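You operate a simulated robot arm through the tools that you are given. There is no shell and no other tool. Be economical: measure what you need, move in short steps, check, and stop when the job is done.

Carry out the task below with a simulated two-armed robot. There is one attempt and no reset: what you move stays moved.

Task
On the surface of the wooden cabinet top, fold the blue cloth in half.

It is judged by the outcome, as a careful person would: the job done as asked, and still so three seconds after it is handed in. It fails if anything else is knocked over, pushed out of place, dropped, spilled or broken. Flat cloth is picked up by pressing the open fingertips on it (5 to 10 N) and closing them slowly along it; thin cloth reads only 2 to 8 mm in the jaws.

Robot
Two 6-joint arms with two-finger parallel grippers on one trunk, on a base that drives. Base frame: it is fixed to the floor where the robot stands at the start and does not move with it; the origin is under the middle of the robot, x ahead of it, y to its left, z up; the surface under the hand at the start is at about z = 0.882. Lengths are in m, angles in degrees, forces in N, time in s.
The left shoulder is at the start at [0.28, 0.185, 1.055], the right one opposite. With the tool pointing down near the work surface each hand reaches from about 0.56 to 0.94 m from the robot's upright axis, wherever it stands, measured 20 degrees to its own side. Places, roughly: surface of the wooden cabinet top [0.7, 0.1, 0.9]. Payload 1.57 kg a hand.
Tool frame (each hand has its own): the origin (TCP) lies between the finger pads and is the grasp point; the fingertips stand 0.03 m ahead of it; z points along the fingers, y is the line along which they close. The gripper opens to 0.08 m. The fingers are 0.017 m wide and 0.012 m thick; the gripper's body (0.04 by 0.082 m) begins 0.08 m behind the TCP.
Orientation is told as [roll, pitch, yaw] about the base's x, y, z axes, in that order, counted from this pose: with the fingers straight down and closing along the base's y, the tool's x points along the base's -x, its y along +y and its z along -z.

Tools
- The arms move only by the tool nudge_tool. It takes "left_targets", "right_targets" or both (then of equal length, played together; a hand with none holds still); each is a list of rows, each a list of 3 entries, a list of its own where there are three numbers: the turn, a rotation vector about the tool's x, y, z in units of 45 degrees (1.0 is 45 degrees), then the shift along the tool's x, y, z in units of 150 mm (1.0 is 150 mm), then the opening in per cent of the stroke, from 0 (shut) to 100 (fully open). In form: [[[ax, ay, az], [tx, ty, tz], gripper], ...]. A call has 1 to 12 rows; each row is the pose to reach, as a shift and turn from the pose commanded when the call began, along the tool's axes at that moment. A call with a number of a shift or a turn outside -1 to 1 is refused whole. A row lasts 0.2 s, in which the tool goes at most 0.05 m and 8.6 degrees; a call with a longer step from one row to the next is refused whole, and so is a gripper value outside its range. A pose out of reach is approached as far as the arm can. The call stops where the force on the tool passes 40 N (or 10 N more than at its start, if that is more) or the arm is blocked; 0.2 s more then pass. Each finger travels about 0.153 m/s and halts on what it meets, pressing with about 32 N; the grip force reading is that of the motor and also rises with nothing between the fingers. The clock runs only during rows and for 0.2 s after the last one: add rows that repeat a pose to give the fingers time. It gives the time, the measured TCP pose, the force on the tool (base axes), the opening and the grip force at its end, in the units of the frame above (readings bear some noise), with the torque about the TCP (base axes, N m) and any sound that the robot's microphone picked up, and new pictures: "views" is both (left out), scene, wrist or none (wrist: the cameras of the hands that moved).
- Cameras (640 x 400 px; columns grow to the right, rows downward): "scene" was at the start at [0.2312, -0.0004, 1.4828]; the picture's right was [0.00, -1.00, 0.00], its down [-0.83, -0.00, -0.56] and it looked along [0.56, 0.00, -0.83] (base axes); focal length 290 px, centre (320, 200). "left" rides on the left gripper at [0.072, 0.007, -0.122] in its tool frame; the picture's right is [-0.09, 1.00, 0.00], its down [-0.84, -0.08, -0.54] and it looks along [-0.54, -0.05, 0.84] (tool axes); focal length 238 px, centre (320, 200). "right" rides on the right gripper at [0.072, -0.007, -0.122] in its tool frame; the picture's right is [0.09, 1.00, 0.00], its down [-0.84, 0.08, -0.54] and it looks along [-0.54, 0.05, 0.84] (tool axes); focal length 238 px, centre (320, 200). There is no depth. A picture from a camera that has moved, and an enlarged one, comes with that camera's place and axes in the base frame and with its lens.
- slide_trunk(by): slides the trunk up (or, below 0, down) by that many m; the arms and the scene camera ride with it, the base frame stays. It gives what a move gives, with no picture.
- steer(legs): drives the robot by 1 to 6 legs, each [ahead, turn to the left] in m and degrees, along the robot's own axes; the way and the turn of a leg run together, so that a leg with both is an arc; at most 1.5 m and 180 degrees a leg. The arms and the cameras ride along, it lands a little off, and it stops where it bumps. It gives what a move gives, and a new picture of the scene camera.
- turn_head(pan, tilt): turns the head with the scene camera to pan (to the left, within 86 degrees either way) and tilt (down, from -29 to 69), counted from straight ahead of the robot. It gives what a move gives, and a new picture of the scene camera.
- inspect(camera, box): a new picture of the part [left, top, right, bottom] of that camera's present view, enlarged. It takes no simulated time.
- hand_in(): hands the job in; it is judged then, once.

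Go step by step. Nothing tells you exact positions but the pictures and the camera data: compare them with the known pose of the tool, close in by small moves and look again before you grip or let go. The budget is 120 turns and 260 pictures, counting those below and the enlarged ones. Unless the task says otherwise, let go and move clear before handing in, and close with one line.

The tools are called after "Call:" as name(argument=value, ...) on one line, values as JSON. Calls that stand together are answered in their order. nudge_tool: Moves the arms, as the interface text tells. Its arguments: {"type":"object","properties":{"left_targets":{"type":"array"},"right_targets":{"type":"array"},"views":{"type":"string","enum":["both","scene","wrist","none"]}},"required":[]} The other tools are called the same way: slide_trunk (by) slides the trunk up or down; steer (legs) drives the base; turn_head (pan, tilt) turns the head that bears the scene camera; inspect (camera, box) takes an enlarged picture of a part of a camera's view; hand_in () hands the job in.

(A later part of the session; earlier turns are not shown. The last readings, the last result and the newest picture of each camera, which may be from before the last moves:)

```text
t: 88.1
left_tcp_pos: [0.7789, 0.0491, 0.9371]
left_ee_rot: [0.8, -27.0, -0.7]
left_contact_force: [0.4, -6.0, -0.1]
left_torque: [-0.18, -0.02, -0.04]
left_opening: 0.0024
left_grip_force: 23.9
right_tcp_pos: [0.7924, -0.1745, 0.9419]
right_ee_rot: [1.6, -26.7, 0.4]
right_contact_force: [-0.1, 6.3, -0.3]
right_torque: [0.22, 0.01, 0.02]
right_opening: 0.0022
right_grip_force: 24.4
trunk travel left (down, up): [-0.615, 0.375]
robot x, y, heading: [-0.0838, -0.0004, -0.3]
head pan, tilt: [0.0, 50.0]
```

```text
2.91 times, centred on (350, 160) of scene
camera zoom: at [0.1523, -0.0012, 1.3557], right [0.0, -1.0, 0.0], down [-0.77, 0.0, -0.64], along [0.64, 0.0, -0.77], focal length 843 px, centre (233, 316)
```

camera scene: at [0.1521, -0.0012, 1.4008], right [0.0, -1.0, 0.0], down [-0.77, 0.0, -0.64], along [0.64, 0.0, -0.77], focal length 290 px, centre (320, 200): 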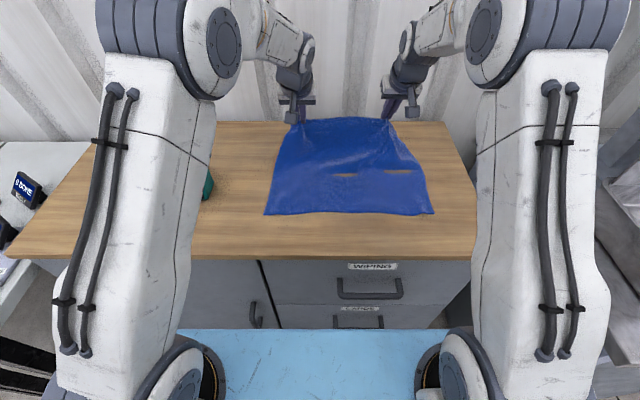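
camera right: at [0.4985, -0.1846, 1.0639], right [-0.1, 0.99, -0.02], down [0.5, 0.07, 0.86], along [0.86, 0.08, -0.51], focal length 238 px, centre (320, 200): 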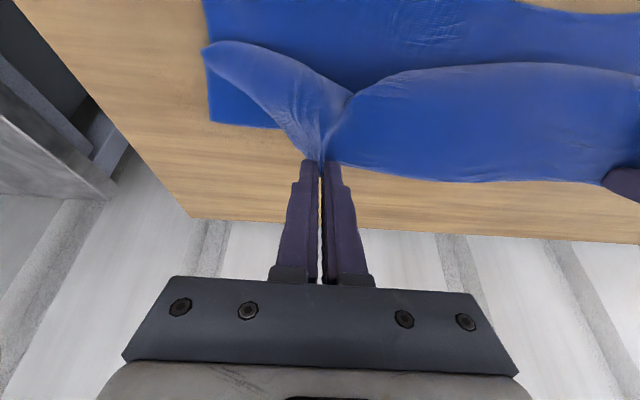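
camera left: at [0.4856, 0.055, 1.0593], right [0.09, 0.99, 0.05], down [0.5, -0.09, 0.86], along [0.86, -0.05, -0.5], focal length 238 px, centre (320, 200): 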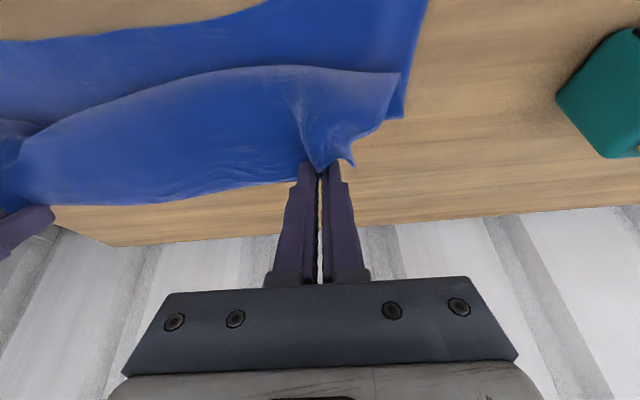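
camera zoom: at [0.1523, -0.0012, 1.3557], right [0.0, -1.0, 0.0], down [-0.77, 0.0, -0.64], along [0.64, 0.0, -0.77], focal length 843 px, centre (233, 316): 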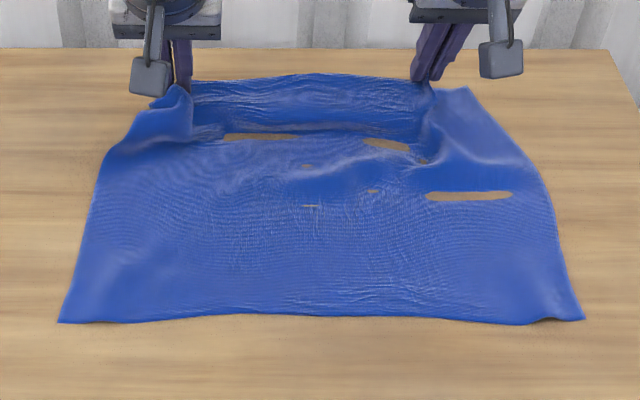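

The cloth is nearly flat again with its near edge at x ≈ 0.546. The current grips are ~8 cm in from the corners, which would leave the corners drooping. I'll release here and re-grip right at the corners, catching only a sliver of the edge.

Call:
nudge_tool(left_targets=[[[0, 0, 0], [-0.06, 0.0, 0.12], 0], [[0, 0, 0], [-0.06, 0.0, 0.14], 10], [[0, 0, 0], [-0.06, 0, 0.14], 25], [[0, 0, 0], [-0.06, 0, 0.14], 40], [[0, 0, 0], [-0.06, 0, 0.0], 40], [[0, 0.15, 0], [-0.06, 0, -0.2], 40], [[0, 0.3, 0], [0, 0, -0.45], 40], [[0, 0.45, 0], [0.1, 0, -0.5], 40], [[0, 0.6, 0], [0.15, 0, -0.5], 40], [[0, 0.6, 0], [0.15, 0, -0.5], 40]], right_targets=[[[0, 0, 0], [-0.06, 0.0, 0.12], 0], [[0, 0, 0], [-0.06, 0.0, 0.16], 10], [[0, 0, 0], [-0.06, 0, 0.16], 25], [[0, 0, 0], [-0.06, 0, 0.16], 40], [[0, 0, 0], [-0.06, 0, 0.0], 40], [[0, 0.15, 0], [-0.06, 0, -0.2], 40], [[0, 0.3, 0], [0, 0, -0.45], 40], [[0, 0.45, 0], [0.1, 0, -0.5], 40], [[0, 0.6, 0], [0.15, 0, -0.5], 40], [[0, 0.6, 0], [0.15, 0, -0.5], 40]], views="both")

Call:
inspect(camera="scene", box=[240, 90, 460, 220])

```text
t: 90.3
left_tcp_pos: [0.7244, 0.0496, 0.9932]
left_ee_rot: [0.7, 0.1, -0.3]
left_contact_force: [0.0, 0.4, -0.1]
left_torque: [0.03, 0.0, -0.02]
left_opening: 0.0322
left_grip_force: 0.1
right_tcp_pos: [0.7367, -0.1768, 0.9984]
right_ee_rot: [1.4, 0.4, 1.3]
right_contact_force: [0.7, -0.6, 0.1]
right_torque: [0.02, 0.0, 0.0]
right_opening: 0.0321
right_grip_force: 0.0
trunk travel left (down, up): [-0.615, 0.375]
robot x, y, heading: [-0.0851, -0.0005, 0.1]
head pan, tilt: [0.0, 50.0]
camera scene: at [0.1525, -0.0012, 1.3557], right [0.0, -1.0, 0.0], down [-0.77, 0.0, -0.64], along [0.64, 0.0, -0.77], focal length 290 px, centre (320, 200)
camera right: at [0.6662, -0.1868, 1.1213], right [-0.11, 0.99, 0.03], down [0.84, 0.08, 0.54], along [0.53, 0.08, -0.84], focal length 238 px, centre (320, 200)
camera left: at [0.6531, 0.0544, 1.1164], right [0.1, 1.0, 0.01], down [0.84, -0.09, 0.54], along [0.54, -0.04, -0.84], focal length 238 px, centre (320, 200)
```

scene: 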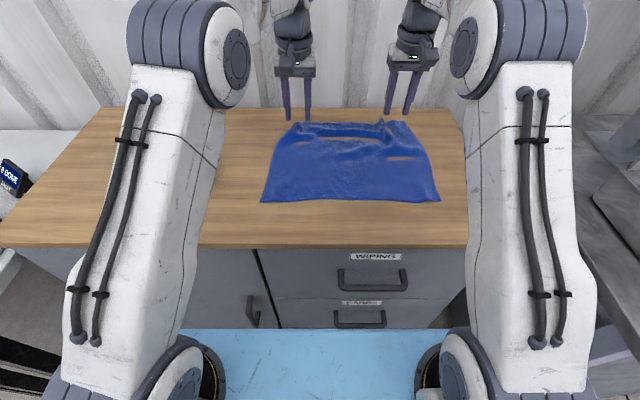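
right: 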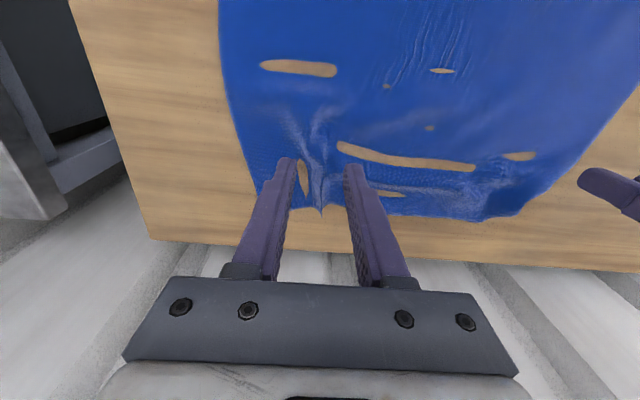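
left: 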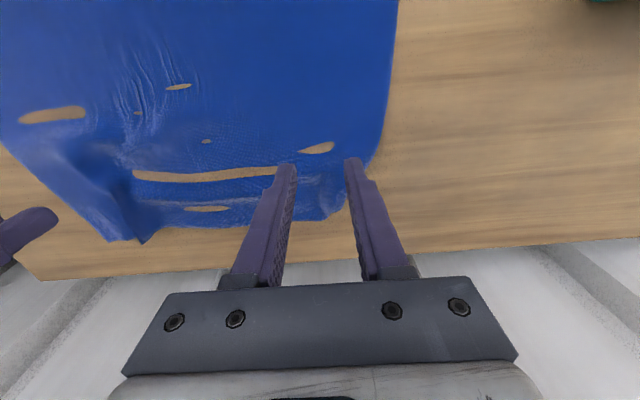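

```text
2.91 times, centred on (350, 155) of scene
camera zoom: at [0.1525, -0.0012, 1.3557], right [0.0, -1.0, 0.0], down [-0.77, 0.0, -0.64], along [0.64, 0.0, -0.77], focal length 843 px, centre (233, 331)
```

zoom: 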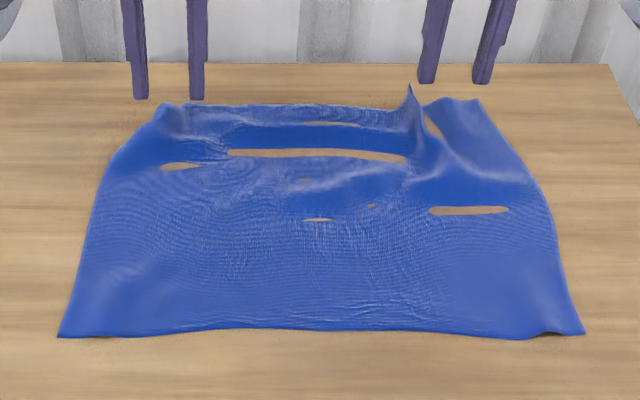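

The far edge is a little bunched, with corners at about (0.815, 0.084) and (0.83, −0.233). I'll move in for a close look to grip each corner and stretch the edge straight.

Call:
steer(legs=[[0.06, 0]])

Call:
nudge_tool(left_targets=[[[0, 0, 0], [-0.1, 0.03, 0.1], 50], [[0, 0, 0], [-0.17, 0.07, 0.22], 50], [[0, 0, 0], [-0.17, 0.07, 0.22], 50]], right_targets=[[[0, 0, 0], [-0.1, -0.1, 0.1], 50], [[0, 0, 0], [-0.18, -0.19, 0.25], 50], [[0, 0, 0], [-0.18, -0.19, 0.25], 50]], views="none")

Call:
inspect(camera="left", box=[200, 60, 440, 210])

Call:
inspect(camera="right", box=[200, 60, 440, 210])

```text
t: 91.3
left_tcp_pos: [0.7835, 0.0478, 0.9947]
left_ee_rot: [0.7, -0.1, -0.4]
left_contact_force: [0.4, 0.1, 0.8]
left_torque: [0.03, 0.0, 0.02]
left_opening: 0.0322
left_grip_force: 0.0
right_tcp_pos: [0.7957, -0.1785, 0.9995]
right_ee_rot: [1.5, 0.3, 1.1]
right_contact_force: [-0.3, -0.4, 0.4]
right_torque: [-0.02, -0.02, -0.03]
right_opening: 0.032
right_grip_force: 0.1
trunk travel left (down, up): [-0.615, 0.375]
robot x, y, heading: [-0.0234, -0.0024, -0.0]
head pan, tilt: [0.0, 50.0]
camera scene: at [0.2116, -0.0016, 1.3558], right [0.0, -1.0, 0.0], down [-0.77, 0.0, -0.64], along [0.64, 0.0, -0.77], focal length 290 px, centre (320, 200)
```

scene: 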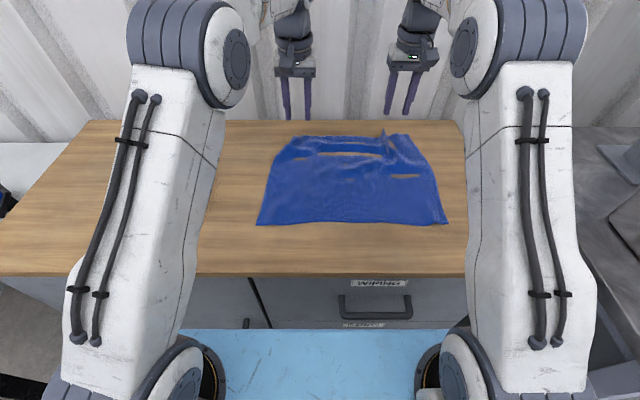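

```text
t: 92.1
left_tcp_pos: [0.8113, 0.0572, 0.9611]
left_ee_rot: [0.6, 0.1, -0.4]
left_contact_force: [0.2, -0.2, -0.9]
left_torque: [-0.05, 0.01, 0.0]
left_opening: 0.04
left_grip_force: 0.0
right_tcp_pos: [0.8242, -0.2067, 0.9624]
right_ee_rot: [1.5, 0.3, 1.1]
right_contact_force: [0.5, -0.7, 0.3]
right_torque: [0.0, -0.03, -0.01]
right_opening: 0.0401
right_grip_force: 0.1
trunk travel left (down, up): [-0.615, 0.375]
robot x, y, heading: [-0.0229, 0.0012, 0.1]
head pan, tilt: [0.0, 50.0]
```

```text
2.67 times, centred on (320, 135) of left
camera zoom: at [0.7389, 0.063, 1.0841], right [0.1, 1.0, 0.01], down [0.84, -0.09, 0.54], along [0.54, -0.04, -0.84], focal length 636 px, centre (320, 373)
```

zoom: 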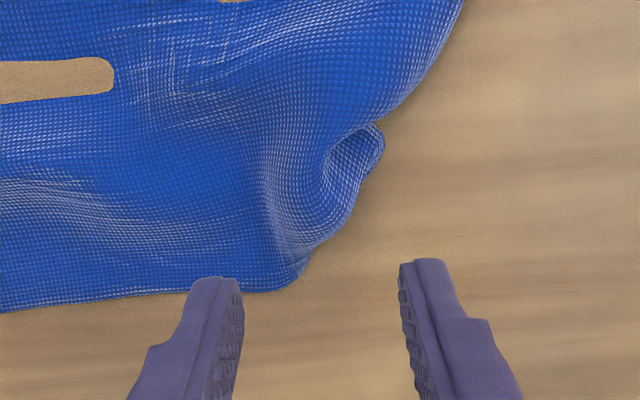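

```text
2.67 times, centred on (320, 135) of right
camera zoom: at [0.7535, -0.2152, 1.0843], right [-0.11, 0.99, 0.03], down [0.84, 0.08, 0.54], along [0.53, 0.08, -0.84], focal length 636 px, centre (320, 373)
```

zoom: 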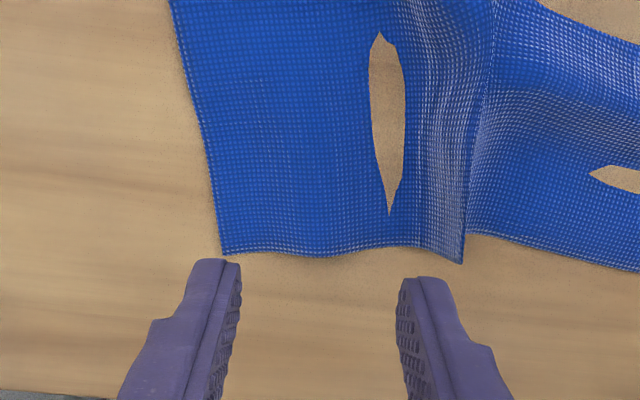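

The right corner is clean at (0.837, −0.234). The left corner is curled under at about (0.79, 0.07). I'll pinch the left curl to pull it out, and lower the right hand to its corner.

Call:
nudge_tool(left_targets=[[[0, 0, 0], [0.095, 0.06, 0.0], 50], [[0, 0, 0], [0.095, 0.06, 0.15], 50], [[0, 0, 0], [0.095, 0.06, 0.29], 50], [[0, 0, 0], [0.095, 0.06, 0.295], 45], [[0, 0, 0], [0.095, 0.06, 0.3], 38], [[0, 0, 0], [0.095, 0.06, 0.3], 30], [[0, 0, 0], [0.095, 0.06, 0.3], 22], [[0, 0, 0], [0.095, 0.06, 0.3], 15], [[0, 0, 0], [0.095, 0.06, 0.3], 8], [[0, 0, 0], [0.095, 0.06, 0.3], 0], [[0, 0, 0], [0.095, 0.06, 0.3], 0]], right_targets=[[[0, 0, 0], [-0.045, 0.02, 0.0], 50], [[0, 0, 0], [-0.045, 0.02, 0.15], 50], [[0, 0, 0], [-0.045, 0.02, 0.26], 50], [[0, 0, 0], [-0.045, 0.02, 0.3], 50], [[0, 0, 0], [-0.045, 0.02, 0.305], 50], [[0, 0, 0], [-0.045, 0.02, 0.305], 50], [[0, 0, 0], [-0.045, 0.02, 0.305], 50], [[0, 0, 0], [-0.045, 0.02, 0.305], 50], [[0, 0, 0], [-0.045, 0.02, 0.305], 50], [[0, 0, 0], [-0.045, 0.02, 0.305], 50], [[0, 0, 0], [-0.045, 0.02, 0.305], 50]], views="wrist")

```text
t: 94.5
left_tcp_pos: [0.7958, 0.0674, 0.9156]
left_ee_rot: [0.7, 0.1, -0.4]
left_contact_force: [0.1, -0.6, 0.6]
left_torque: [-0.02, 0.01, -0.01]
left_opening: 0.0027
left_grip_force: 23.5
right_tcp_pos: [0.8303, -0.201, 0.9163]
right_ee_rot: [1.4, 0.3, 1.1]
right_contact_force: [-0.1, 0.0, 1.2]
right_torque: [-0.01, 0.02, 0.03]
right_opening: 0.0402
right_grip_force: 0.0
trunk travel left (down, up): [-0.615, 0.375]
robot x, y, heading: [-0.025, 0.0005, -0.1]
head pan, tilt: [0.0, 50.0]
camera right: at [0.7592, -0.2109, 1.0379], right [-0.11, 0.99, 0.03], down [0.84, 0.08, 0.54], along [0.53, 0.08, -0.84], focal length 238 px, centre (320, 200)
camera left: at [0.7242, 0.0734, 1.0382], right [0.1, 1.0, 0.01], down [0.84, -0.09, 0.54], along [0.54, -0.04, -0.84], focal length 238 px, centre (320, 200)
```

right: 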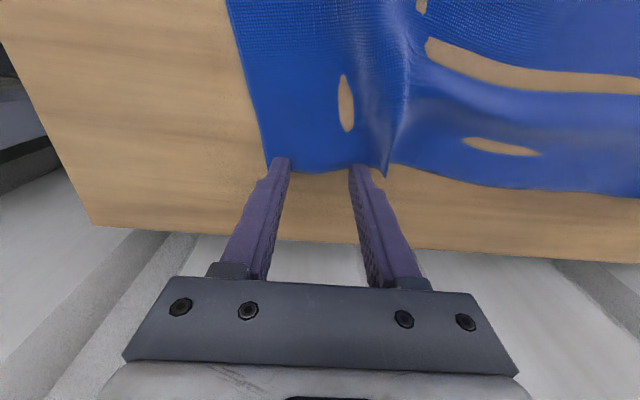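
left: 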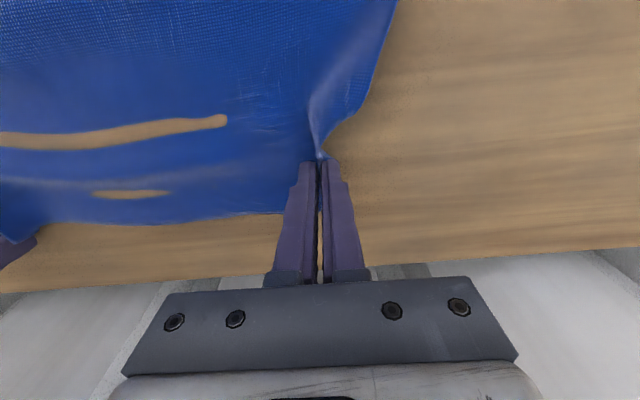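

The left holds the curled corner, and the right fingers rest on the corner. Pulling the left corner up and outward while the right presses.

Call:
nudge_tool(left_targets=[[[0, 0, 0], [0, 0, -0.12], 0], [[0, 0, 0], [-0.05, 0.1, -0.25], 0], [[0, 0, 0], [-0.12, 0.22, -0.25], 0], [[0, 0, 0], [-0.18, 0.3, -0.2], 0], [[0, 0, 0], [-0.18, 0.3, -0.2], 0]], right_targets=[[[0, 0, 0], [0, 0, 0.006], 50], [[0, 0, 0], [0, 0, 0.01], 50], [[0, 0, 0], [0, 0, 0.01], 50], [[0, 0, 0], [0, 0, 0.01], 50], [[0, 0, 0], [0, 0, 0.01], 50]], views="wrist")

```text
t: 95.7
left_tcp_pos: [0.8239, 0.113, 0.9457]
left_ee_rot: [0.7, 0.0, -0.4]
left_contact_force: [-0.4, -1.4, 0.9]
left_torque: [-0.03, -0.02, -0.01]
left_opening: 0.0025
left_grip_force: 23.9
right_tcp_pos: [0.8296, -0.2008, 0.9144]
right_ee_rot: [1.5, 0.4, 1.1]
right_contact_force: [0.0, -0.1, 3.7]
right_torque: [-0.06, -0.01, -0.02]
right_opening: 0.0397
right_grip_force: 0.0
trunk travel left (down, up): [-0.615, 0.375]
robot x, y, heading: [-0.0206, 0.0008, -0.2]
head pan, tilt: [0.0, 50.0]
camera right: at [0.7589, -0.2105, 1.0362], right [-0.11, 0.99, 0.03], down [0.84, 0.08, 0.54], along [0.53, 0.08, -0.84], focal length 238 px, centre (320, 200)
camera left: at [0.7525, 0.1184, 1.0684], right [0.1, 0.99, 0.01], down [0.84, -0.09, 0.54], along [0.54, -0.04, -0.84], focal length 238 px, centre (320, 200)
```

right: 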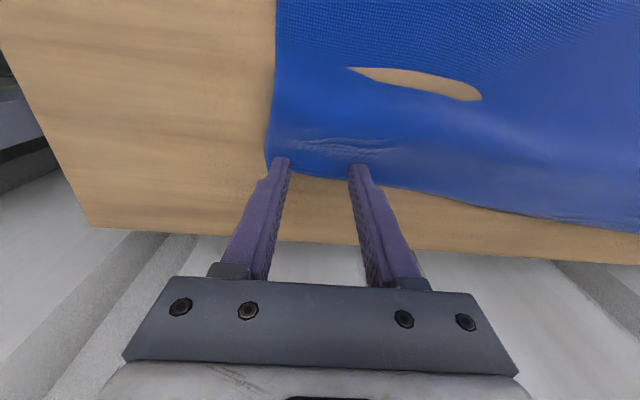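
left: 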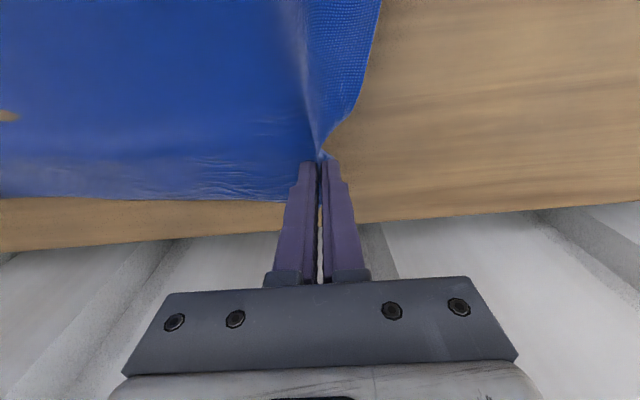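

The left pull straightened the whole far edge, and the left grip is now right at the corner. Pressing and closing the right one.

Call:
nudge_tool(right_targets=[[[0, 0, 0], [0, 0, 0.004], 50], [[0, 0, 0], [0, 0, 0.006], 45], [[0, 0, 0], [0, 0, 0.006], 40], [[0, 0, 0], [0, 0, 0.006], 35], [[0, 0, 0], [0, 0, 0.006], 30], [[0, 0, 0], [0, 0, 0.006], 25], [[0, 0, 0], [0, 0, 0.006], 20], [[0, 0, 0], [0, 0, 0.006], 15], [[0, 0, 0], [0, 0, 0.006], 10], [[0, 0, 0], [0, 0, 0.006], 5], [[0, 0, 0], [0, 0, 0.006], 0], [[0, 0, 0], [0, 0, 0.004], 0]], views="wrist")

```text
t: 98.3
left_tcp_pos: [0.8231, 0.1124, 0.9459]
left_ee_rot: [0.7, 0.0, -0.4]
left_contact_force: [-0.8, 0.0, -0.3]
left_torque: [0.01, 0.01, 0.0]
left_opening: 0.0026
left_grip_force: 24.0
right_tcp_pos: [0.8302, -0.2011, 0.9135]
right_ee_rot: [1.4, 0.3, 1.1]
right_contact_force: [-0.4, -2.2, 13.7]
right_torque: [-0.17, 0.0, 0.03]
right_opening: 0.0
right_grip_force: 21.3
trunk travel left (down, up): [-0.615, 0.375]
robot x, y, heading: [-0.0245, 0.001, -0.2]
head pan, tilt: [0.0, 50.0]
camera right: at [0.7588, -0.2107, 1.0356], right [-0.11, 0.99, 0.02], down [0.84, 0.08, 0.54], along [0.53, 0.08, -0.84], focal length 238 px, centre (320, 200)
```

right: 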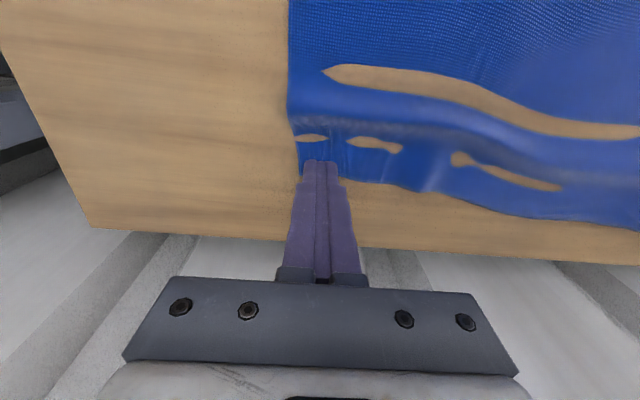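

The right slipped again; it has a 1.4° roll that makes the fingers press unequally. I'll fix the roll, recentre on the corner (now y ≈ −0.213) and retry.

Call:
nudge_tool(right_targets=[[[0, 0, 0], [0, 0, -0.08], 0], [[0.031, 0, 0], [0.0, 0.06, -0.1], 25], [[0.031, 0, 0], [0.01, 0.105, -0.1], 50], [[0.031, 0, 0], [0.01, 0.105, -0.1], 50], [[0.031, 0, 0], [0.01, 0.105, -0.03], 50], [[0.031, 0, 0], [0.01, 0.105, -0.004], 50], [[0.031, 0, 0], [0.01, 0.105, -0.004], 50]], views="wrist")

```text
t: 99.9
left_tcp_pos: [0.8245, 0.112, 0.9451]
left_ee_rot: [0.7, 0.0, -0.4]
left_contact_force: [-1.0, 0.1, -0.1]
left_torque: [-0.02, -0.01, -0.04]
left_opening: 0.0025
left_grip_force: 24.2
right_tcp_pos: [0.8278, -0.1848, 0.9157]
right_ee_rot: [0.1, 0.3, 1.1]
right_contact_force: [-0.4, 0.6, 1.5]
right_torque: [0.01, 0.0, -0.01]
right_opening: 0.0398
right_grip_force: 0.1
trunk travel left (down, up): [-0.615, 0.375]
robot x, y, heading: [-0.0255, -0.0012, -0.2]
head pan, tilt: [0.0, 50.0]
camera right: at [0.757, -0.1922, 1.0362], right [-0.11, 0.99, 0.0], down [0.84, 0.09, 0.54], along [0.53, 0.06, -0.84], focal length 238 px, centre (320, 200)
```

right: 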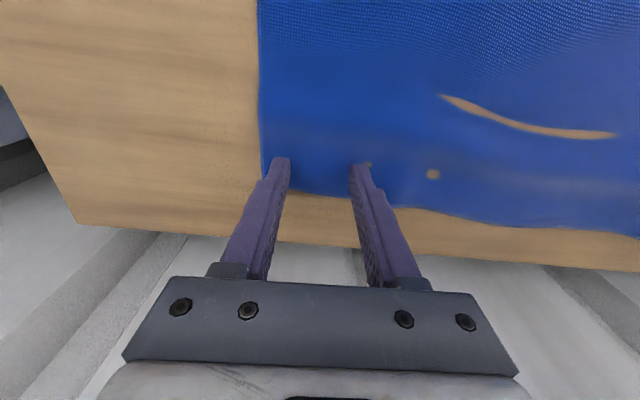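

Edge is at x ≈ 0.847 here, so I'll slide 1 cm outward (lifted), press and close.

Call:
nudge_tool(right_targets=[[[0, 0, 0], [0, 0, -0.03], 50], [[0, 0, 0], [-0.06, -0.02, -0.03], 50], [[0, 0, 0], [-0.06, -0.02, 0.0], 50], [[0, 0, 0], [-0.06, -0.02, 0.01], 50], [[0, 0, 0], [-0.06, -0.02, 0.01], 50]], views="none")

```text
t: 101.1
left_tcp_pos: [0.8243, 0.1127, 0.9462]
left_ee_rot: [0.6, -0.1, -0.3]
left_contact_force: [-0.3, 0.2, -0.2]
left_torque: [0.0, 0.01, -0.02]
left_opening: 0.0028
left_grip_force: 24.6
right_tcp_pos: [0.8378, -0.1867, 0.9142]
right_ee_rot: [-0.1, 0.3, 1.1]
right_contact_force: [-1.4, -0.9, 5.1]
right_torque: [-0.05, 0.02, 0.01]
right_opening: 0.0398
right_grip_force: 0.1
trunk travel left (down, up): [-0.615, 0.375]
robot x, y, heading: [-0.0234, -0.0037, -0.2]
head pan, tilt: [0.0, 50.0]
```

Call:
nudge_tool(right_targets=[[[0, 0, 0], [0, 0, 0.006], 50], [[0, 0, 0], [0, 0, 0.006], 46], [[0, 0, 0], [0, 0, 0.006], 41], [[0, 0, 0], [0, 0, 0.006], 36], [[0, 0, 0], [0, 0, 0.006], 31], [[0, 0, 0], [0, 0, 0.006], 26], [[0, 0, 0], [0, 0, 0.006], 21], [[0, 0, 0], [0, 0, 0.006], 16], [[0, 0, 0], [0, 0, 0.006], 11], [[0, 0, 0], [0, 0, 0.006], 6], [[0, 0, 0], [0, 0, 0.006], 0], [[0, 0, 0], [0, 0, 0.004], 0]], views="wrist")

```text
t: 103.7
left_tcp_pos: [0.8219, 0.113, 0.9459]
left_ee_rot: [0.7, 0.0, -0.4]
left_contact_force: [0.3, -2.1, -0.3]
left_torque: [-0.05, -0.04, 0.01]
left_opening: 0.0025
left_grip_force: 24.2
right_tcp_pos: [0.8369, -0.188, 0.9133]
right_ee_rot: [0.0, 0.3, 1.1]
right_contact_force: [-0.4, 1.5, 23.4]
right_torque: [0.04, 0.04, 0.01]
right_opening: 0.0023
right_grip_force: 23.6
trunk travel left (down, up): [-0.615, 0.375]
robot x, y, heading: [-0.0219, -0.0017, -0.2]
head pan, tilt: [0.0, 50.0]
camera right: at [0.7658, -0.1943, 1.0356], right [-0.11, 0.99, 0.0], down [0.84, 0.09, 0.54], along [0.54, 0.06, -0.84], focal length 238 px, centre (320, 200)
```

right: 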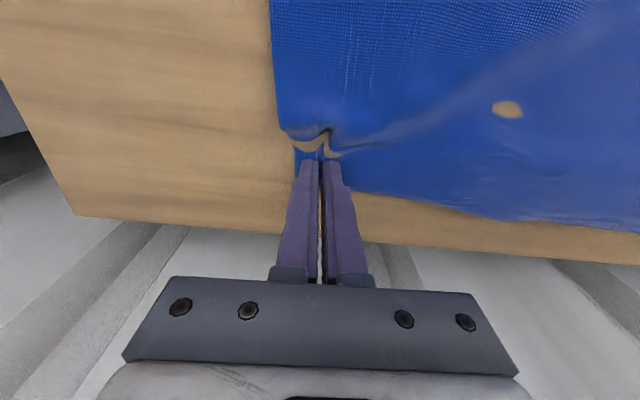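

Both corners are gripped at the very edge (2.3–2.5 mm). Taking the middle as x ≈ 0.696, I'll lift along an arc with gradual tilt, spreading the right hand outward to keep the edge straight.

Call:
nudge_tool(left_targets=[[[0, -0.1, 0], [0.05, 0, -0.12], 0], [[0, -0.23, 0], [0.15, 0, -0.25], 0], [[0, -0.36, 0], [0.28, 0, -0.36], 0], [[0, -0.5, 0], [0.42, 0, -0.44], 0], [[0, -0.64, 0], [0.55, 0, -0.49], 0], [[0, -0.78, 0], [0.627, 0, -0.5], 0], [[0, -0.78, 0], [0.627, 0, -0.5], 0]], right_targets=[[[0, -0.1, 0], [0.03, -0.03, -0.2], 0], [[0, -0.23, 0], [0.12, -0.06, -0.4], 0], [[0, -0.36, 0], [0.27, -0.09, -0.55], 0], [[0, -0.5, 0], [0.45, -0.12, -0.65], 0], [[0, -0.64, 0], [0.62, -0.14, -0.71], 0], [[0, -0.78, 0], [0.727, -0.16, -0.72], 0], [[0, -0.78, 0], [0.727, -0.16, -0.72], 0]], views="scene")

Call:
inspect(camera="scene", box=[230, 110, 470, 250])

```text
t: 105.3
left_tcp_pos: [0.7282, 0.1151, 1.0207]
left_ee_rot: [1.2, -34.9, -0.7]
left_contact_force: [0.1, -0.6, 0.7]
left_torque: [-0.03, -0.03, -0.03]
left_opening: 0.0027
left_grip_force: 24.1
right_tcp_pos: [0.73, -0.2167, 1.02]
right_ee_rot: [-0.3, -34.8, 1.1]
right_contact_force: [-0.4, 0.1, 0.2]
right_torque: [-0.01, 0.03, -0.01]
right_opening: 0.0
right_grip_force: 21.3
trunk travel left (down, up): [-0.615, 0.375]
robot x, y, heading: [-0.0252, -0.0009, 0.2]
head pan, tilt: [0.0, 50.0]
camera scene: at [0.2117, -0.0016, 1.3558], right [0.0, -1.0, 0.0], down [-0.77, 0.0, -0.64], along [0.64, 0.0, -0.77], focal length 290 px, centre (320, 200)
```

scene: 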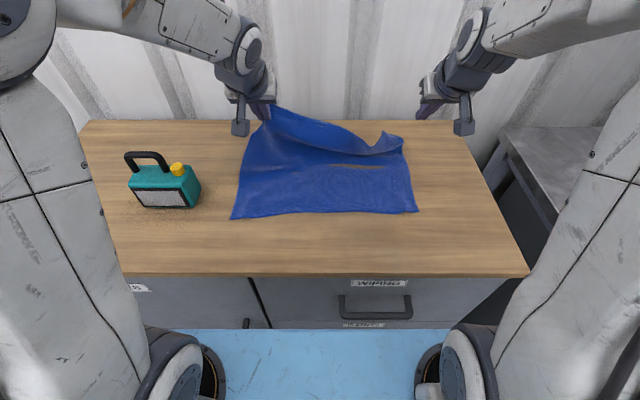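

```text
2.67 times, centred on (350, 180) of scene
camera zoom: at [0.2117, -0.0016, 1.3558], right [0.0, -1.0, 0.0], down [-0.77, 0.0, -0.64], along [0.64, 0.0, -0.77], focal length 773 px, centre (240, 253)
```

zoom: 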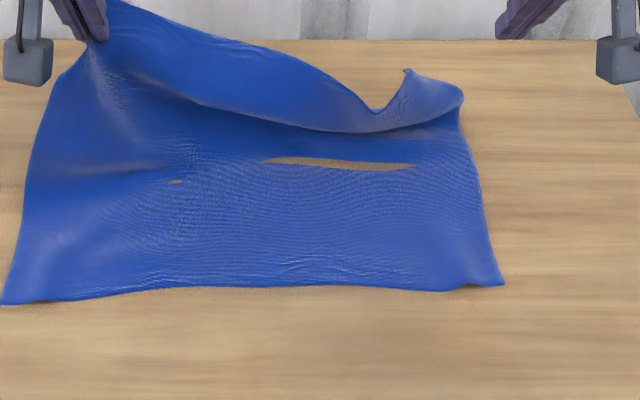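

The right grip slipped when I spread it. I'll lay the left side back down, keeping its grip, and bring the right hand vertical above its corner for a firmer hold.

Call:
nudge_tool(left_targets=[[[0, 0.14, 0], [-0.07, 0, 0.01], 0], [[0, 0.28, 0], [-0.2, 0, -0.05], 0], [[0, 0.42, 0], [-0.38, 0, -0.02], 0], [[0, 0.56, 0], [-0.58, 0, 0.02], 0], [[0, 0.7, 0], [-0.76, 0, 0.05], 0], [[0, 0.78, 0], [-0.8, 0, 0.05], 0], [[0, 0.78, 0], [-0.8, 0, 0.05], 0]], right_targets=[[[0, 0.14, 0], [-0.05, 0, -0.05], 20], [[0, 0.28, 0], [-0.1, 0.03, -0.1], 50], [[0, 0.42, 0], [-0.22, 0.06, -0.1], 50], [[0, 0.56, 0], [-0.35, 0.1, -0.1], 50], [[0, 0.7, 0], [-0.5, 0.14, -0.1], 50], [[0, 0.78, 0], [-0.58, 0.18, -0.1], 50], [[0, 0.78, 0], [-0.58, 0.18, -0.1], 50]], views="wrist")

```text
t: 106.9
left_tcp_pos: [0.8086, 0.1146, 1.0715]
left_ee_rot: [0.7, 0.2, -0.4]
left_contact_force: [0.1, 0.0, -0.1]
left_torque: [0.05, 0.0, -0.01]
left_opening: 0.0025
left_grip_force: 23.8
left hand out of reach, approached as far as the arm can: row 5, 6, 7
right_tcp_pos: [0.7922, -0.1867, 1.0831]
right_ee_rot: [0.0, 0.4, 1.1]
right_contact_force: [-0.7, 0.3, 0.0]
right_torque: [0.03, 0.03, -0.02]
right_opening: 0.0399
right_grip_force: 0.0
trunk travel left (down, up): [-0.615, 0.375]
robot x, y, heading: [-0.0267, 0.0008, -0.0]
head pan, tilt: [0.0, 50.0]
camera right: at [0.721, -0.1925, 1.2049], right [-0.11, 0.99, 0.0], down [0.84, 0.09, 0.54], along [0.53, 0.06, -0.84], focal length 238 px, centre (320, 200)
camera left: at [0.7372, 0.1197, 1.1946], right [0.1, 0.99, 0.01], down [0.84, -0.09, 0.54], along [0.54, -0.04, -0.84], focal length 238 px, centre (320, 200)
```

right: 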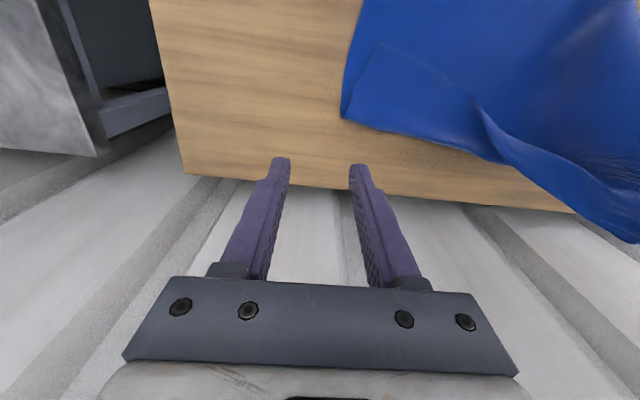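
left: 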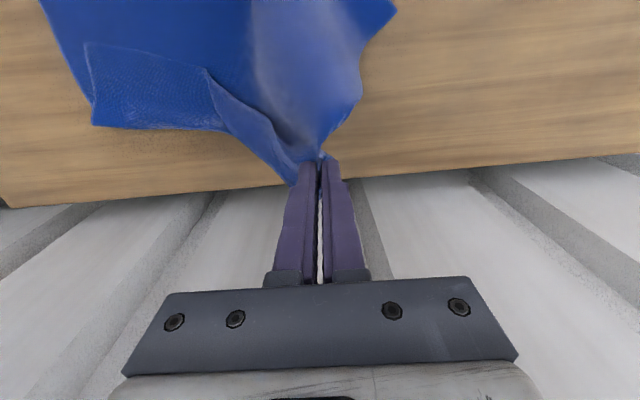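

The left ended too high and lifted the cloth. Now that it's vertical, I'll lower it straight down to lay the edge flat.

Call:
nudge_tool(left_targets=[[[0, 0, 0], [-0.02, 0, 0.2], 0], [[0, 0, 0], [-0.06, 0, 0.42], 0], [[0, 0, 0], [-0.1, 0.02, 0.64], 0], [[0, 0, 0], [-0.15, 0.04, 0.86], 0], [[0, 0, 0], [-0.15, 0.04, 0.96], 0], [[0, 0, 0], [-0.15, 0.04, 0.96], 0]], views="none")

Call:
inspect(camera="right", box=[0, 0, 640, 400])

Call:
inspect(camera="scene", box=[230, 110, 470, 250])

```text
t: 108.3
left_tcp_pos: [0.831, 0.1223, 0.9287]
left_ee_rot: [0.8, 0.0, -0.3]
left_contact_force: [-0.7, 0.0, 0.5]
left_torque: [-0.04, -0.01, -0.01]
left_opening: 0.0026
left_grip_force: 23.7
right_tcp_pos: [0.792, -0.1862, 1.0834]
right_ee_rot: [-0.1, 0.2, 1.1]
right_contact_force: [-0.1, 0.7, 0.5]
right_torque: [0.01, 0.01, -0.02]
right_opening: 0.04
right_grip_force: 0.0
trunk travel left (down, up): [-0.615, 0.375]
robot x, y, heading: [-0.0267, -0.002, -0.2]
head pan, tilt: [0.0, 50.0]
```

```text
1.00 times, centred on (320, 200) of right (not enlarged: the box is as wide or as high as the picture)
camera zoom: at [0.7209, -0.1927, 1.2051], right [-0.11, 0.99, 0.0], down [0.84, 0.09, 0.54], along [0.53, 0.06, -0.84], focal length 238 px, centre (320, 200)
```

zoom: 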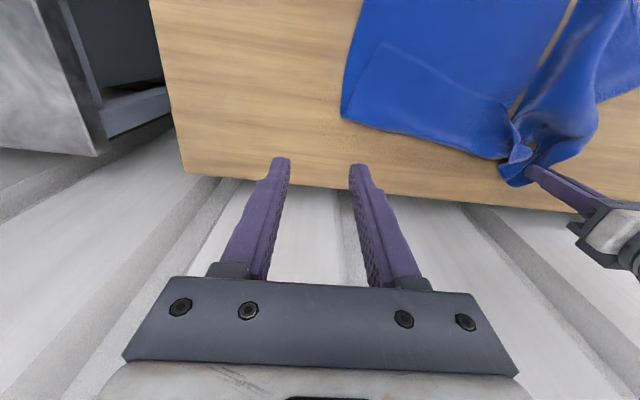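

```text
2.67 times, centred on (350, 180) of scene
camera zoom: at [0.212, -0.0016, 1.3557], right [0.0, -1.0, 0.0], down [-0.77, 0.0, -0.64], along [0.64, 0.0, -0.77], focal length 773 px, centre (240, 253)
```

zoom: 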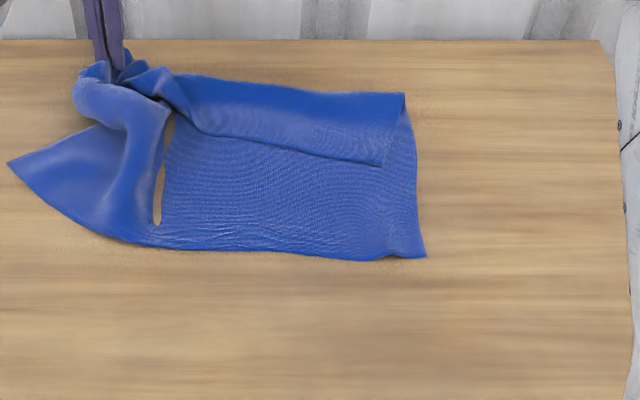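

The cloth got dragged left and twisted, though it's still clear of the radio, and its far-right hem flipped over on top with the corner at about (0.70, −0.126). I'll grip that corner with the right hand, then lift the cloth by both corners and re-lay it cleanly. Moving the right hand above it.

Call:
nudge_tool(right_targets=[[[0, 0, 0], [0.13, 0.15, 0.1], 50], [[0, 0, 0], [0.27, 0.3, 0.2], 50], [[0, 0, 0], [0.4, 0.45, 0.35], 50], [[0, 0, 0], [0.53, 0.6, 0.5], 50], [[0, 0, 0], [0.53, 0.6, 0.72], 50], [[0, 0, 0], [0.53, 0.6, 0.72], 50]], views="wrist")

```text
t: 109.7
left_tcp_pos: [0.8304, 0.1218, 0.9296]
left_ee_rot: [0.7, 0.0, -0.3]
left_contact_force: [-0.4, 0.5, 0.7]
left_torque: [-0.02, 0.02, 0.0]
left_opening: 0.0026
left_grip_force: 23.8
right_tcp_pos: [0.7094, -0.0959, 0.9755]
right_ee_rot: [0.0, 0.2, 1.1]
right_contact_force: [0.6, 0.3, -0.5]
right_torque: [-0.03, 0.01, 0.0]
right_opening: 0.04
right_grip_force: 0.2
trunk travel left (down, up): [-0.615, 0.375]
robot x, y, heading: [-0.0249, 0.0013, -0.1]
head pan, tilt: [0.0, 50.0]
camera right: at [0.6386, -0.1036, 1.0979], right [-0.11, 0.99, 0.0], down [0.84, 0.09, 0.54], along [0.53, 0.06, -0.84], focal length 238 px, centre (320, 200)
```

right: 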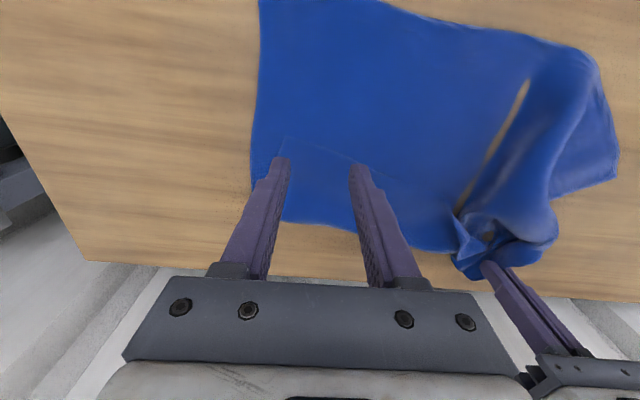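

The lip corner is at (0.709, −0.128), with the lip running slightly outward. Positioning just inside it and lowering.

Call:
nudge_tool(right_targets=[[[0, 0, 0], [-0.1, 0.027, 0.1], 50], [[0, 0, 0], [-0.1, 0.027, 0.25], 50], [[0, 0, 0], [-0.1, 0.027, 0.37], 50], [[0, 0, 0], [-0.1, 0.027, 0.4], 50], [[0, 0, 0], [-0.1, 0.027, 0.4], 50]], views="wrist")

Call:
inspect(camera="right", box=[220, 80, 420, 205])

```text
t: 110.9
left_tcp_pos: [0.8298, 0.1217, 0.9297]
left_ee_rot: [0.7, 0.0, -0.5]
left_contact_force: [0.1, -0.3, 0.3]
left_torque: [-0.01, 0.0, 0.02]
left_opening: 0.0026
left_grip_force: 23.9
right_tcp_pos: [0.7254, -0.0927, 0.9148]
right_ee_rot: [0.0, 0.3, 1.1]
right_contact_force: [0.0, -1.0, 3.2]
right_torque: [-0.03, -0.01, -0.04]
right_opening: 0.0398
right_grip_force: 0.3
trunk travel left (down, up): [-0.615, 0.375]
robot x, y, heading: [-0.0238, 0.0003, -0.2]
head pan, tilt: [0.0, 50.0]
camera right: at [0.6539, -0.0999, 1.0367], right [-0.11, 0.99, 0.0], down [0.84, 0.09, 0.54], along [0.53, 0.06, -0.84], focal length 238 px, centre (320, 200)
```

right: 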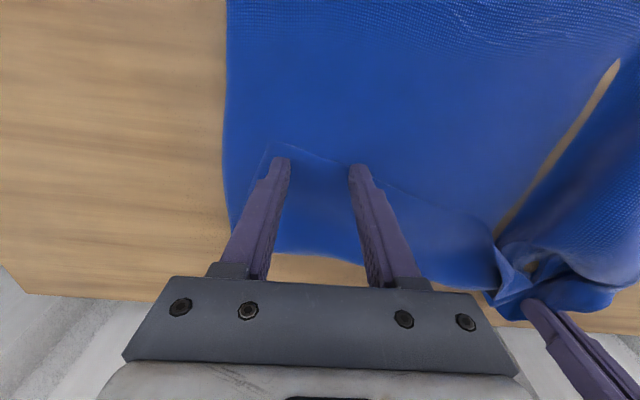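

```text
3.20 times, centred on (320, 142) of right
camera zoom: at [0.6539, -0.0999, 1.0367], right [-0.11, 0.99, 0.0], down [0.84, 0.09, 0.54], along [0.53, 0.06, -0.84], focal length 763 px, centre (320, 384)
```

zoom: 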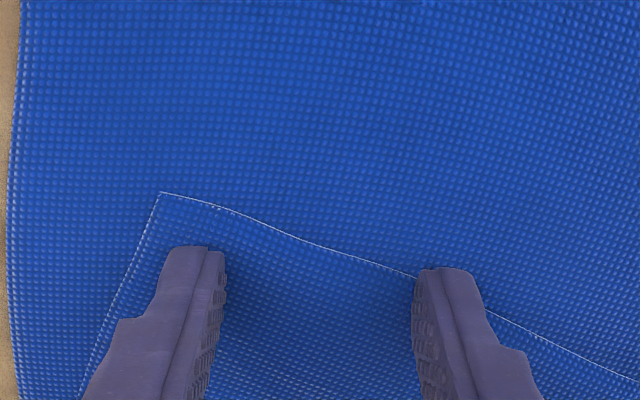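

Both fingers sit on the lip. Pressing a bit more and closing.

Call:
nudge_tool(right_targets=[[[0, 0, 0], [0, 0, 0.006], 50], [[0, 0, 0], [0, 0, 0.009], 46], [[0, 0, 0], [0, 0, 0.009], 41], [[0, 0, 0], [0, 0, 0.009], 36], [[0, 0, 0], [0, 0, 0.009], 31], [[0, 0, 0], [0, 0, 0.009], 26], [[0, 0, 0], [0, 0, 0.009], 21], [[0, 0, 0], [0, 0, 0.009], 16], [[0, 0, 0], [0, 0, 0.009], 11], [[0, 0, 0], [0, 0, 0.009], 6], [[0, 0, 0], [0, 0, 0.009], 0], [[0, 0, 0], [0, 0, 0.007], 0]], views="wrist")

```text
t: 113.5
left_tcp_pos: [0.83, 0.1208, 0.9304]
left_ee_rot: [0.7, -0.1, -0.4]
left_contact_force: [-0.6, -0.1, -0.2]
left_torque: [0.0, 0.02, 0.03]
left_opening: 0.0027
left_grip_force: 24.3
right_tcp_pos: [0.7248, -0.0916, 0.914]
right_ee_rot: [0.0, 0.2, 1.0]
right_contact_force: [2.4, 1.4, 18.3]
right_torque: [0.0, -0.13, -0.01]
right_opening: 0.0024
right_grip_force: 24.0
trunk travel left (down, up): [-0.615, 0.375]
robot x, y, heading: [-0.0269, 0.0001, -0.3]
head pan, tilt: [0.0, 50.0]
camera right: at [0.6534, -0.0989, 1.0362], right [-0.11, 0.99, 0.0], down [0.84, 0.09, 0.54], along [0.54, 0.06, -0.84], focal length 238 px, centre (320, 200)
```

right: 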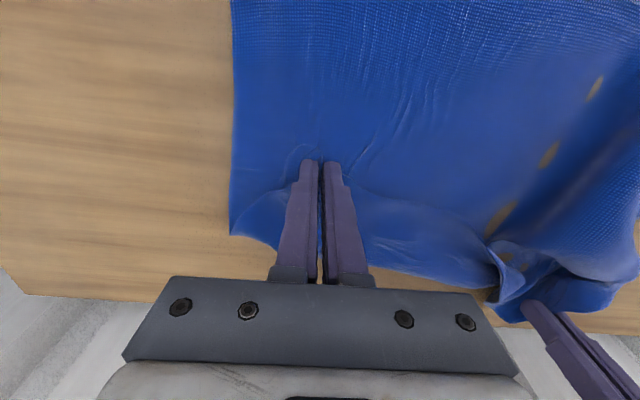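

Both top corners are held. I'll lift both hands together, aligning their x, and then raise the trunk so the cloth hangs freely and untwists.

Call:
nudge_tool(left_targets=[[[0, 0, 0], [0.05, 0, -0.15], 0], [[0, 0, 0], [0.15, 0, -0.3], 0], [[0, 0, 0], [0.25, 0, -0.45], 0], [[0, 0, 0], [0.33, 0, -0.6], 0], [[0, 0, 0], [0.33, 0, -0.7], 0], [[0, 0, 0], [0.33, 0, -0.7], 0]], right_targets=[[[0, 0, 0], [-0.05, 0, -0.2], 0], [[0, 0, 0], [-0.15, -0.05, -0.4], 0], [[0, 0, 0], [-0.25, -0.1, -0.57], 0], [[0, 0, 0], [-0.35, -0.15, -0.72], 0], [[0, 0, 0], [-0.37, -0.2, -0.81], 0], [[0, 0, 0], [-0.37, -0.25, -0.81], 0]], views="none")

Call:
slide_trunk(by=0.22)

Call:
turn_head(pan=0, tilt=45)

```text
t: 114.9
left_tcp_pos: [0.7808, 0.1188, 1.0335]
left_ee_rot: [0.7, 0.1, -0.5]
left_contact_force: [0.3, -0.1, 0.6]
left_torque: [0.01, -0.01, 0.03]
left_opening: 0.0025
left_grip_force: 24.3
right_tcp_pos: [0.7809, -0.1284, 1.0342]
right_ee_rot: [0.0, 0.5, 1.3]
right_contact_force: [-1.0, 1.9, 0.5]
right_torque: [0.03, 0.01, 0.01]
right_opening: 0.0026
right_grip_force: 23.5
trunk travel left (down, up): [-0.615, 0.375]
robot x, y, heading: [-0.0263, -0.0003, -0.1]
head pan, tilt: [0.0, 50.0]
```

```text
t: 117.2
left_tcp_pos: [0.7817, 0.1183, 1.2531]
left_ee_rot: [0.8, 0.2, -0.5]
left_contact_force: [0.2, 0.3, -0.5]
left_torque: [0.0, 0.0, 0.01]
left_opening: 0.0028
left_grip_force: 23.6
right_tcp_pos: [0.7821, -0.1271, 1.2548]
right_ee_rot: [0.0, 0.3, 1.1]
right_contact_force: [-0.5, 0.8, -1.0]
right_torque: [-0.02, 0.02, -0.02]
right_opening: 0.0026
right_grip_force: 24.3
trunk travel left (down, up): [-0.835, 0.155]
robot x, y, heading: [-0.0263, -0.0001, 0.0]
head pan, tilt: [0.0, 50.0]
```

```text
t: 117.9
left_tcp_pos: [0.7819, 0.1184, 1.2543]
left_ee_rot: [0.7, 0.0, -0.4]
left_contact_force: [-0.2, -0.7, 0.2]
left_torque: [0.06, 0.01, 0.02]
left_opening: 0.0024
left_grip_force: 23.8
right_tcp_pos: [0.7807, -0.1278, 1.2539]
right_ee_rot: [0.0, 0.3, 1.1]
right_contact_force: [1.0, -0.1, -0.1]
right_torque: [0.0, 0.03, 0.01]
right_opening: 0.0027
right_grip_force: 23.7
trunk travel left (down, up): [-0.835, 0.155]
robot x, y, heading: [-0.0265, 0.0001, -0.2]
head pan, tilt: [0.0, 45.0]
camera scene: at [0.2163, -0.0016, 1.5826], right [0.0, -1.0, 0.0], down [-0.71, 0.0, -0.71], along [0.71, 0.0, -0.71], focal length 290 px, centre (320, 200)
```

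scene: 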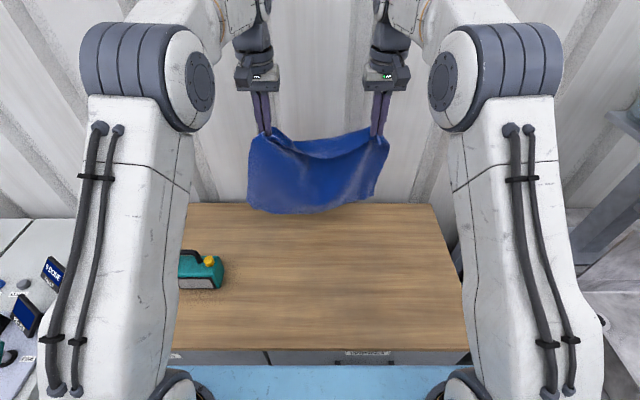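

The cloth hangs freely from both corners, untwisted. I'll spread the hands gently to pull the top edge straight.

Call:
nudge_tool(left_targets=[[[0, 0, 0], [0, 0.03, 0], 0], [[0, 0, 0], [0, 0.06, 0], 0], [[0, 0, 0], [0, 0.09, 0], 0], [[0, 0, 0], [0, 0.09, 0], 0]], right_targets=[[[0, 0, 0], [0, -0.07, 0], 0], [[0, 0, 0], [0, -0.14, 0], 0], [[0, 0, 0], [0, -0.21, 0], 0], [[0, 0, 0], [0, -0.24, 0], 0]], views="scene")

```text
t: 118.9
left_tcp_pos: [0.7815, 0.1318, 1.2545]
left_ee_rot: [0.6, 0.0, -0.4]
left_contact_force: [-0.2, -10.9, -0.2]
left_torque: [-0.38, -0.04, -0.02]
left_opening: 0.0027
left_grip_force: 23.9
right_tcp_pos: [0.7819, -0.1626, 1.2557]
right_ee_rot: [0.2, 0.4, 1.2]
right_contact_force: [-0.3, 12.2, -0.6]
right_torque: [0.32, 0.01, 0.15]
right_opening: 0.0029
right_grip_force: 23.7
trunk travel left (down, up): [-0.835, 0.155]
robot x, y, heading: [-0.0272, 0.0012, -0.2]
head pan, tilt: [0.0, 45.0]
camera scene: at [0.2163, -0.0016, 1.5826], right [0.0, -1.0, 0.0], down [-0.71, 0.0, -0.71], along [0.71, 0.0, -0.71], focal length 290 px, centre (320, 200)
```

scene: 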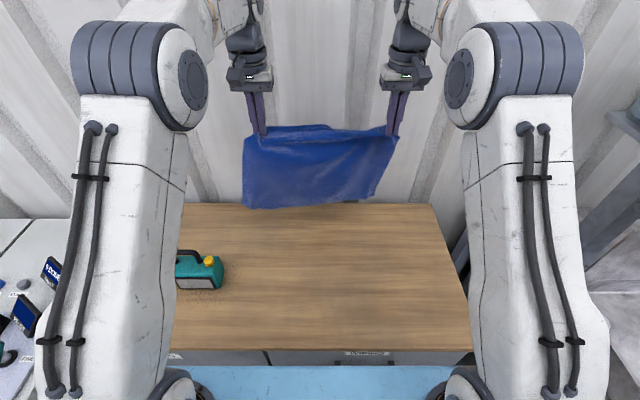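

Taut now (≈12 N). I'll relax it slightly, bring the hands closer in, and back up so the bottom edge hangs over x ≈ 0.55, then lower until it nearly touches.

Call:
nudge_tool(left_targets=[[[0, 0, 0], [0.1, -0.02, 0], 0], [[0, 0, 0], [0.25, -0.02, 0], 0], [[0, 0, 0], [0.4, -0.02, 0], 0], [[0, 0, 0], [0.55, -0.02, 0], 0], [[0, 0, 0], [0.7, -0.02, 0], 0], [[0, 0, 0], [0.7, -0.02, 0], 0]], right_targets=[[[0, 0, 0], [0.1, 0.02, 0], 0], [[0, 0, 0], [0.25, 0.02, 0], 0], [[0, 0, 0], [0.4, 0.02, 0], 0], [[0, 0, 0], [0.55, 0.02, 0], 0], [[0, 0, 0], [0.7, 0.02, 0], 0], [[0, 0, 0], [0.7, 0.02, 0], 0]], views="none")

Call:
steer(legs=[[-0.125, 0]])

Call:
slide_trunk(by=-0.05)

Call:
inspect(camera="scene", box=[200, 80, 480, 320])

```text
t: 120.3
left_tcp_pos: [0.6754, 0.1287, 1.2545]
left_ee_rot: [0.7, 0.0, -0.4]
left_contact_force: [-0.2, -8.9, -0.2]
left_torque: [-0.27, 0.02, -0.06]
left_opening: 0.0026
left_grip_force: 24.0
right_tcp_pos: [0.6767, -0.1642, 1.2553]
right_ee_rot: [0.0, 0.3, 1.1]
right_contact_force: [-0.3, 8.9, 0.1]
right_torque: [0.27, 0.02, 0.17]
right_opening: 0.0027
right_grip_force: 23.9
trunk travel left (down, up): [-0.835, 0.155]
robot x, y, heading: [-0.0263, -0.0009, -0.2]
head pan, tilt: [0.0, 45.0]
```

```text
t: 121.5
left_tcp_pos: [0.5514, 0.1283, 1.2541]
left_ee_rot: [0.7, 0.0, -0.4]
left_contact_force: [0.9, -8.9, 0.6]
left_torque: [-0.3, -0.03, -0.01]
left_opening: 0.0028
left_grip_force: 23.8
right_tcp_pos: [0.552, -0.1648, 1.2556]
right_ee_rot: [0.0, 0.3, 1.0]
right_contact_force: [0.3, 8.6, -0.4]
right_torque: [0.28, 0.05, 0.16]
right_opening: 0.0025
right_grip_force: 23.5
trunk travel left (down, up): [-0.835, 0.155]
robot x, y, heading: [-0.1485, 0.0028, -0.5]
head pan, tilt: [0.0, 45.0]
camera scene: at [0.092, -0.0016, 1.5826], right [0.0, -1.0, 0.0], down [-0.71, 0.0, -0.71], along [0.71, 0.0, -0.71], focal length 290 px, centre (320, 200)
```

scene: 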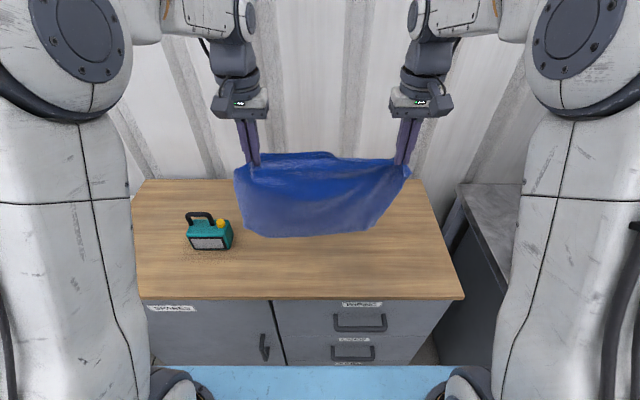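

```text
t: 122.5
left_tcp_pos: [0.5516, 0.1274, 1.205]
left_ee_rot: [0.7, 0.0, -0.6]
left_contact_force: [0.5, -8.2, -0.8]
left_torque: [-0.23, -0.04, -0.07]
left_opening: 0.0026
left_grip_force: 23.8
right_tcp_pos: [0.5525, -0.1646, 1.2054]
right_ee_rot: [0.1, 0.3, 1.1]
right_contact_force: [-0.1, 8.0, 0.8]
right_torque: [0.23, 0.01, 0.15]
right_opening: 0.0027
right_grip_force: 24.4
trunk travel left (down, up): [-0.785, 0.205]
robot x, y, heading: [-0.1509, 0.0017, -0.3]
head pan, tilt: [0.0, 45.0]
```

```text
1.67 times, centred on (340, 200) of scene
camera zoom: at [0.0916, -0.0016, 1.5327], right [0.0, -1.0, 0.0], down [-0.71, 0.0, -0.71], along [0.71, 0.0, -0.71], focal length 483 px, centre (287, 200)
```

zoom: 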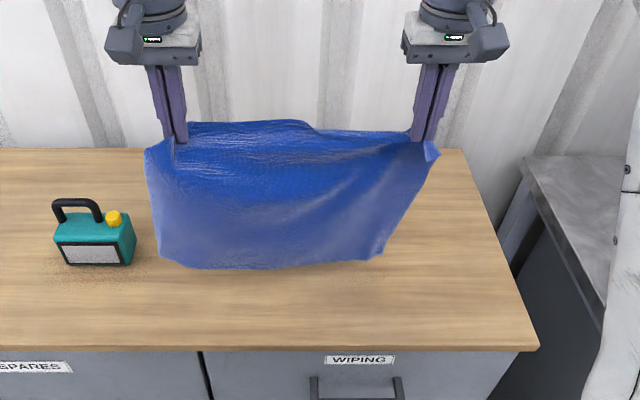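

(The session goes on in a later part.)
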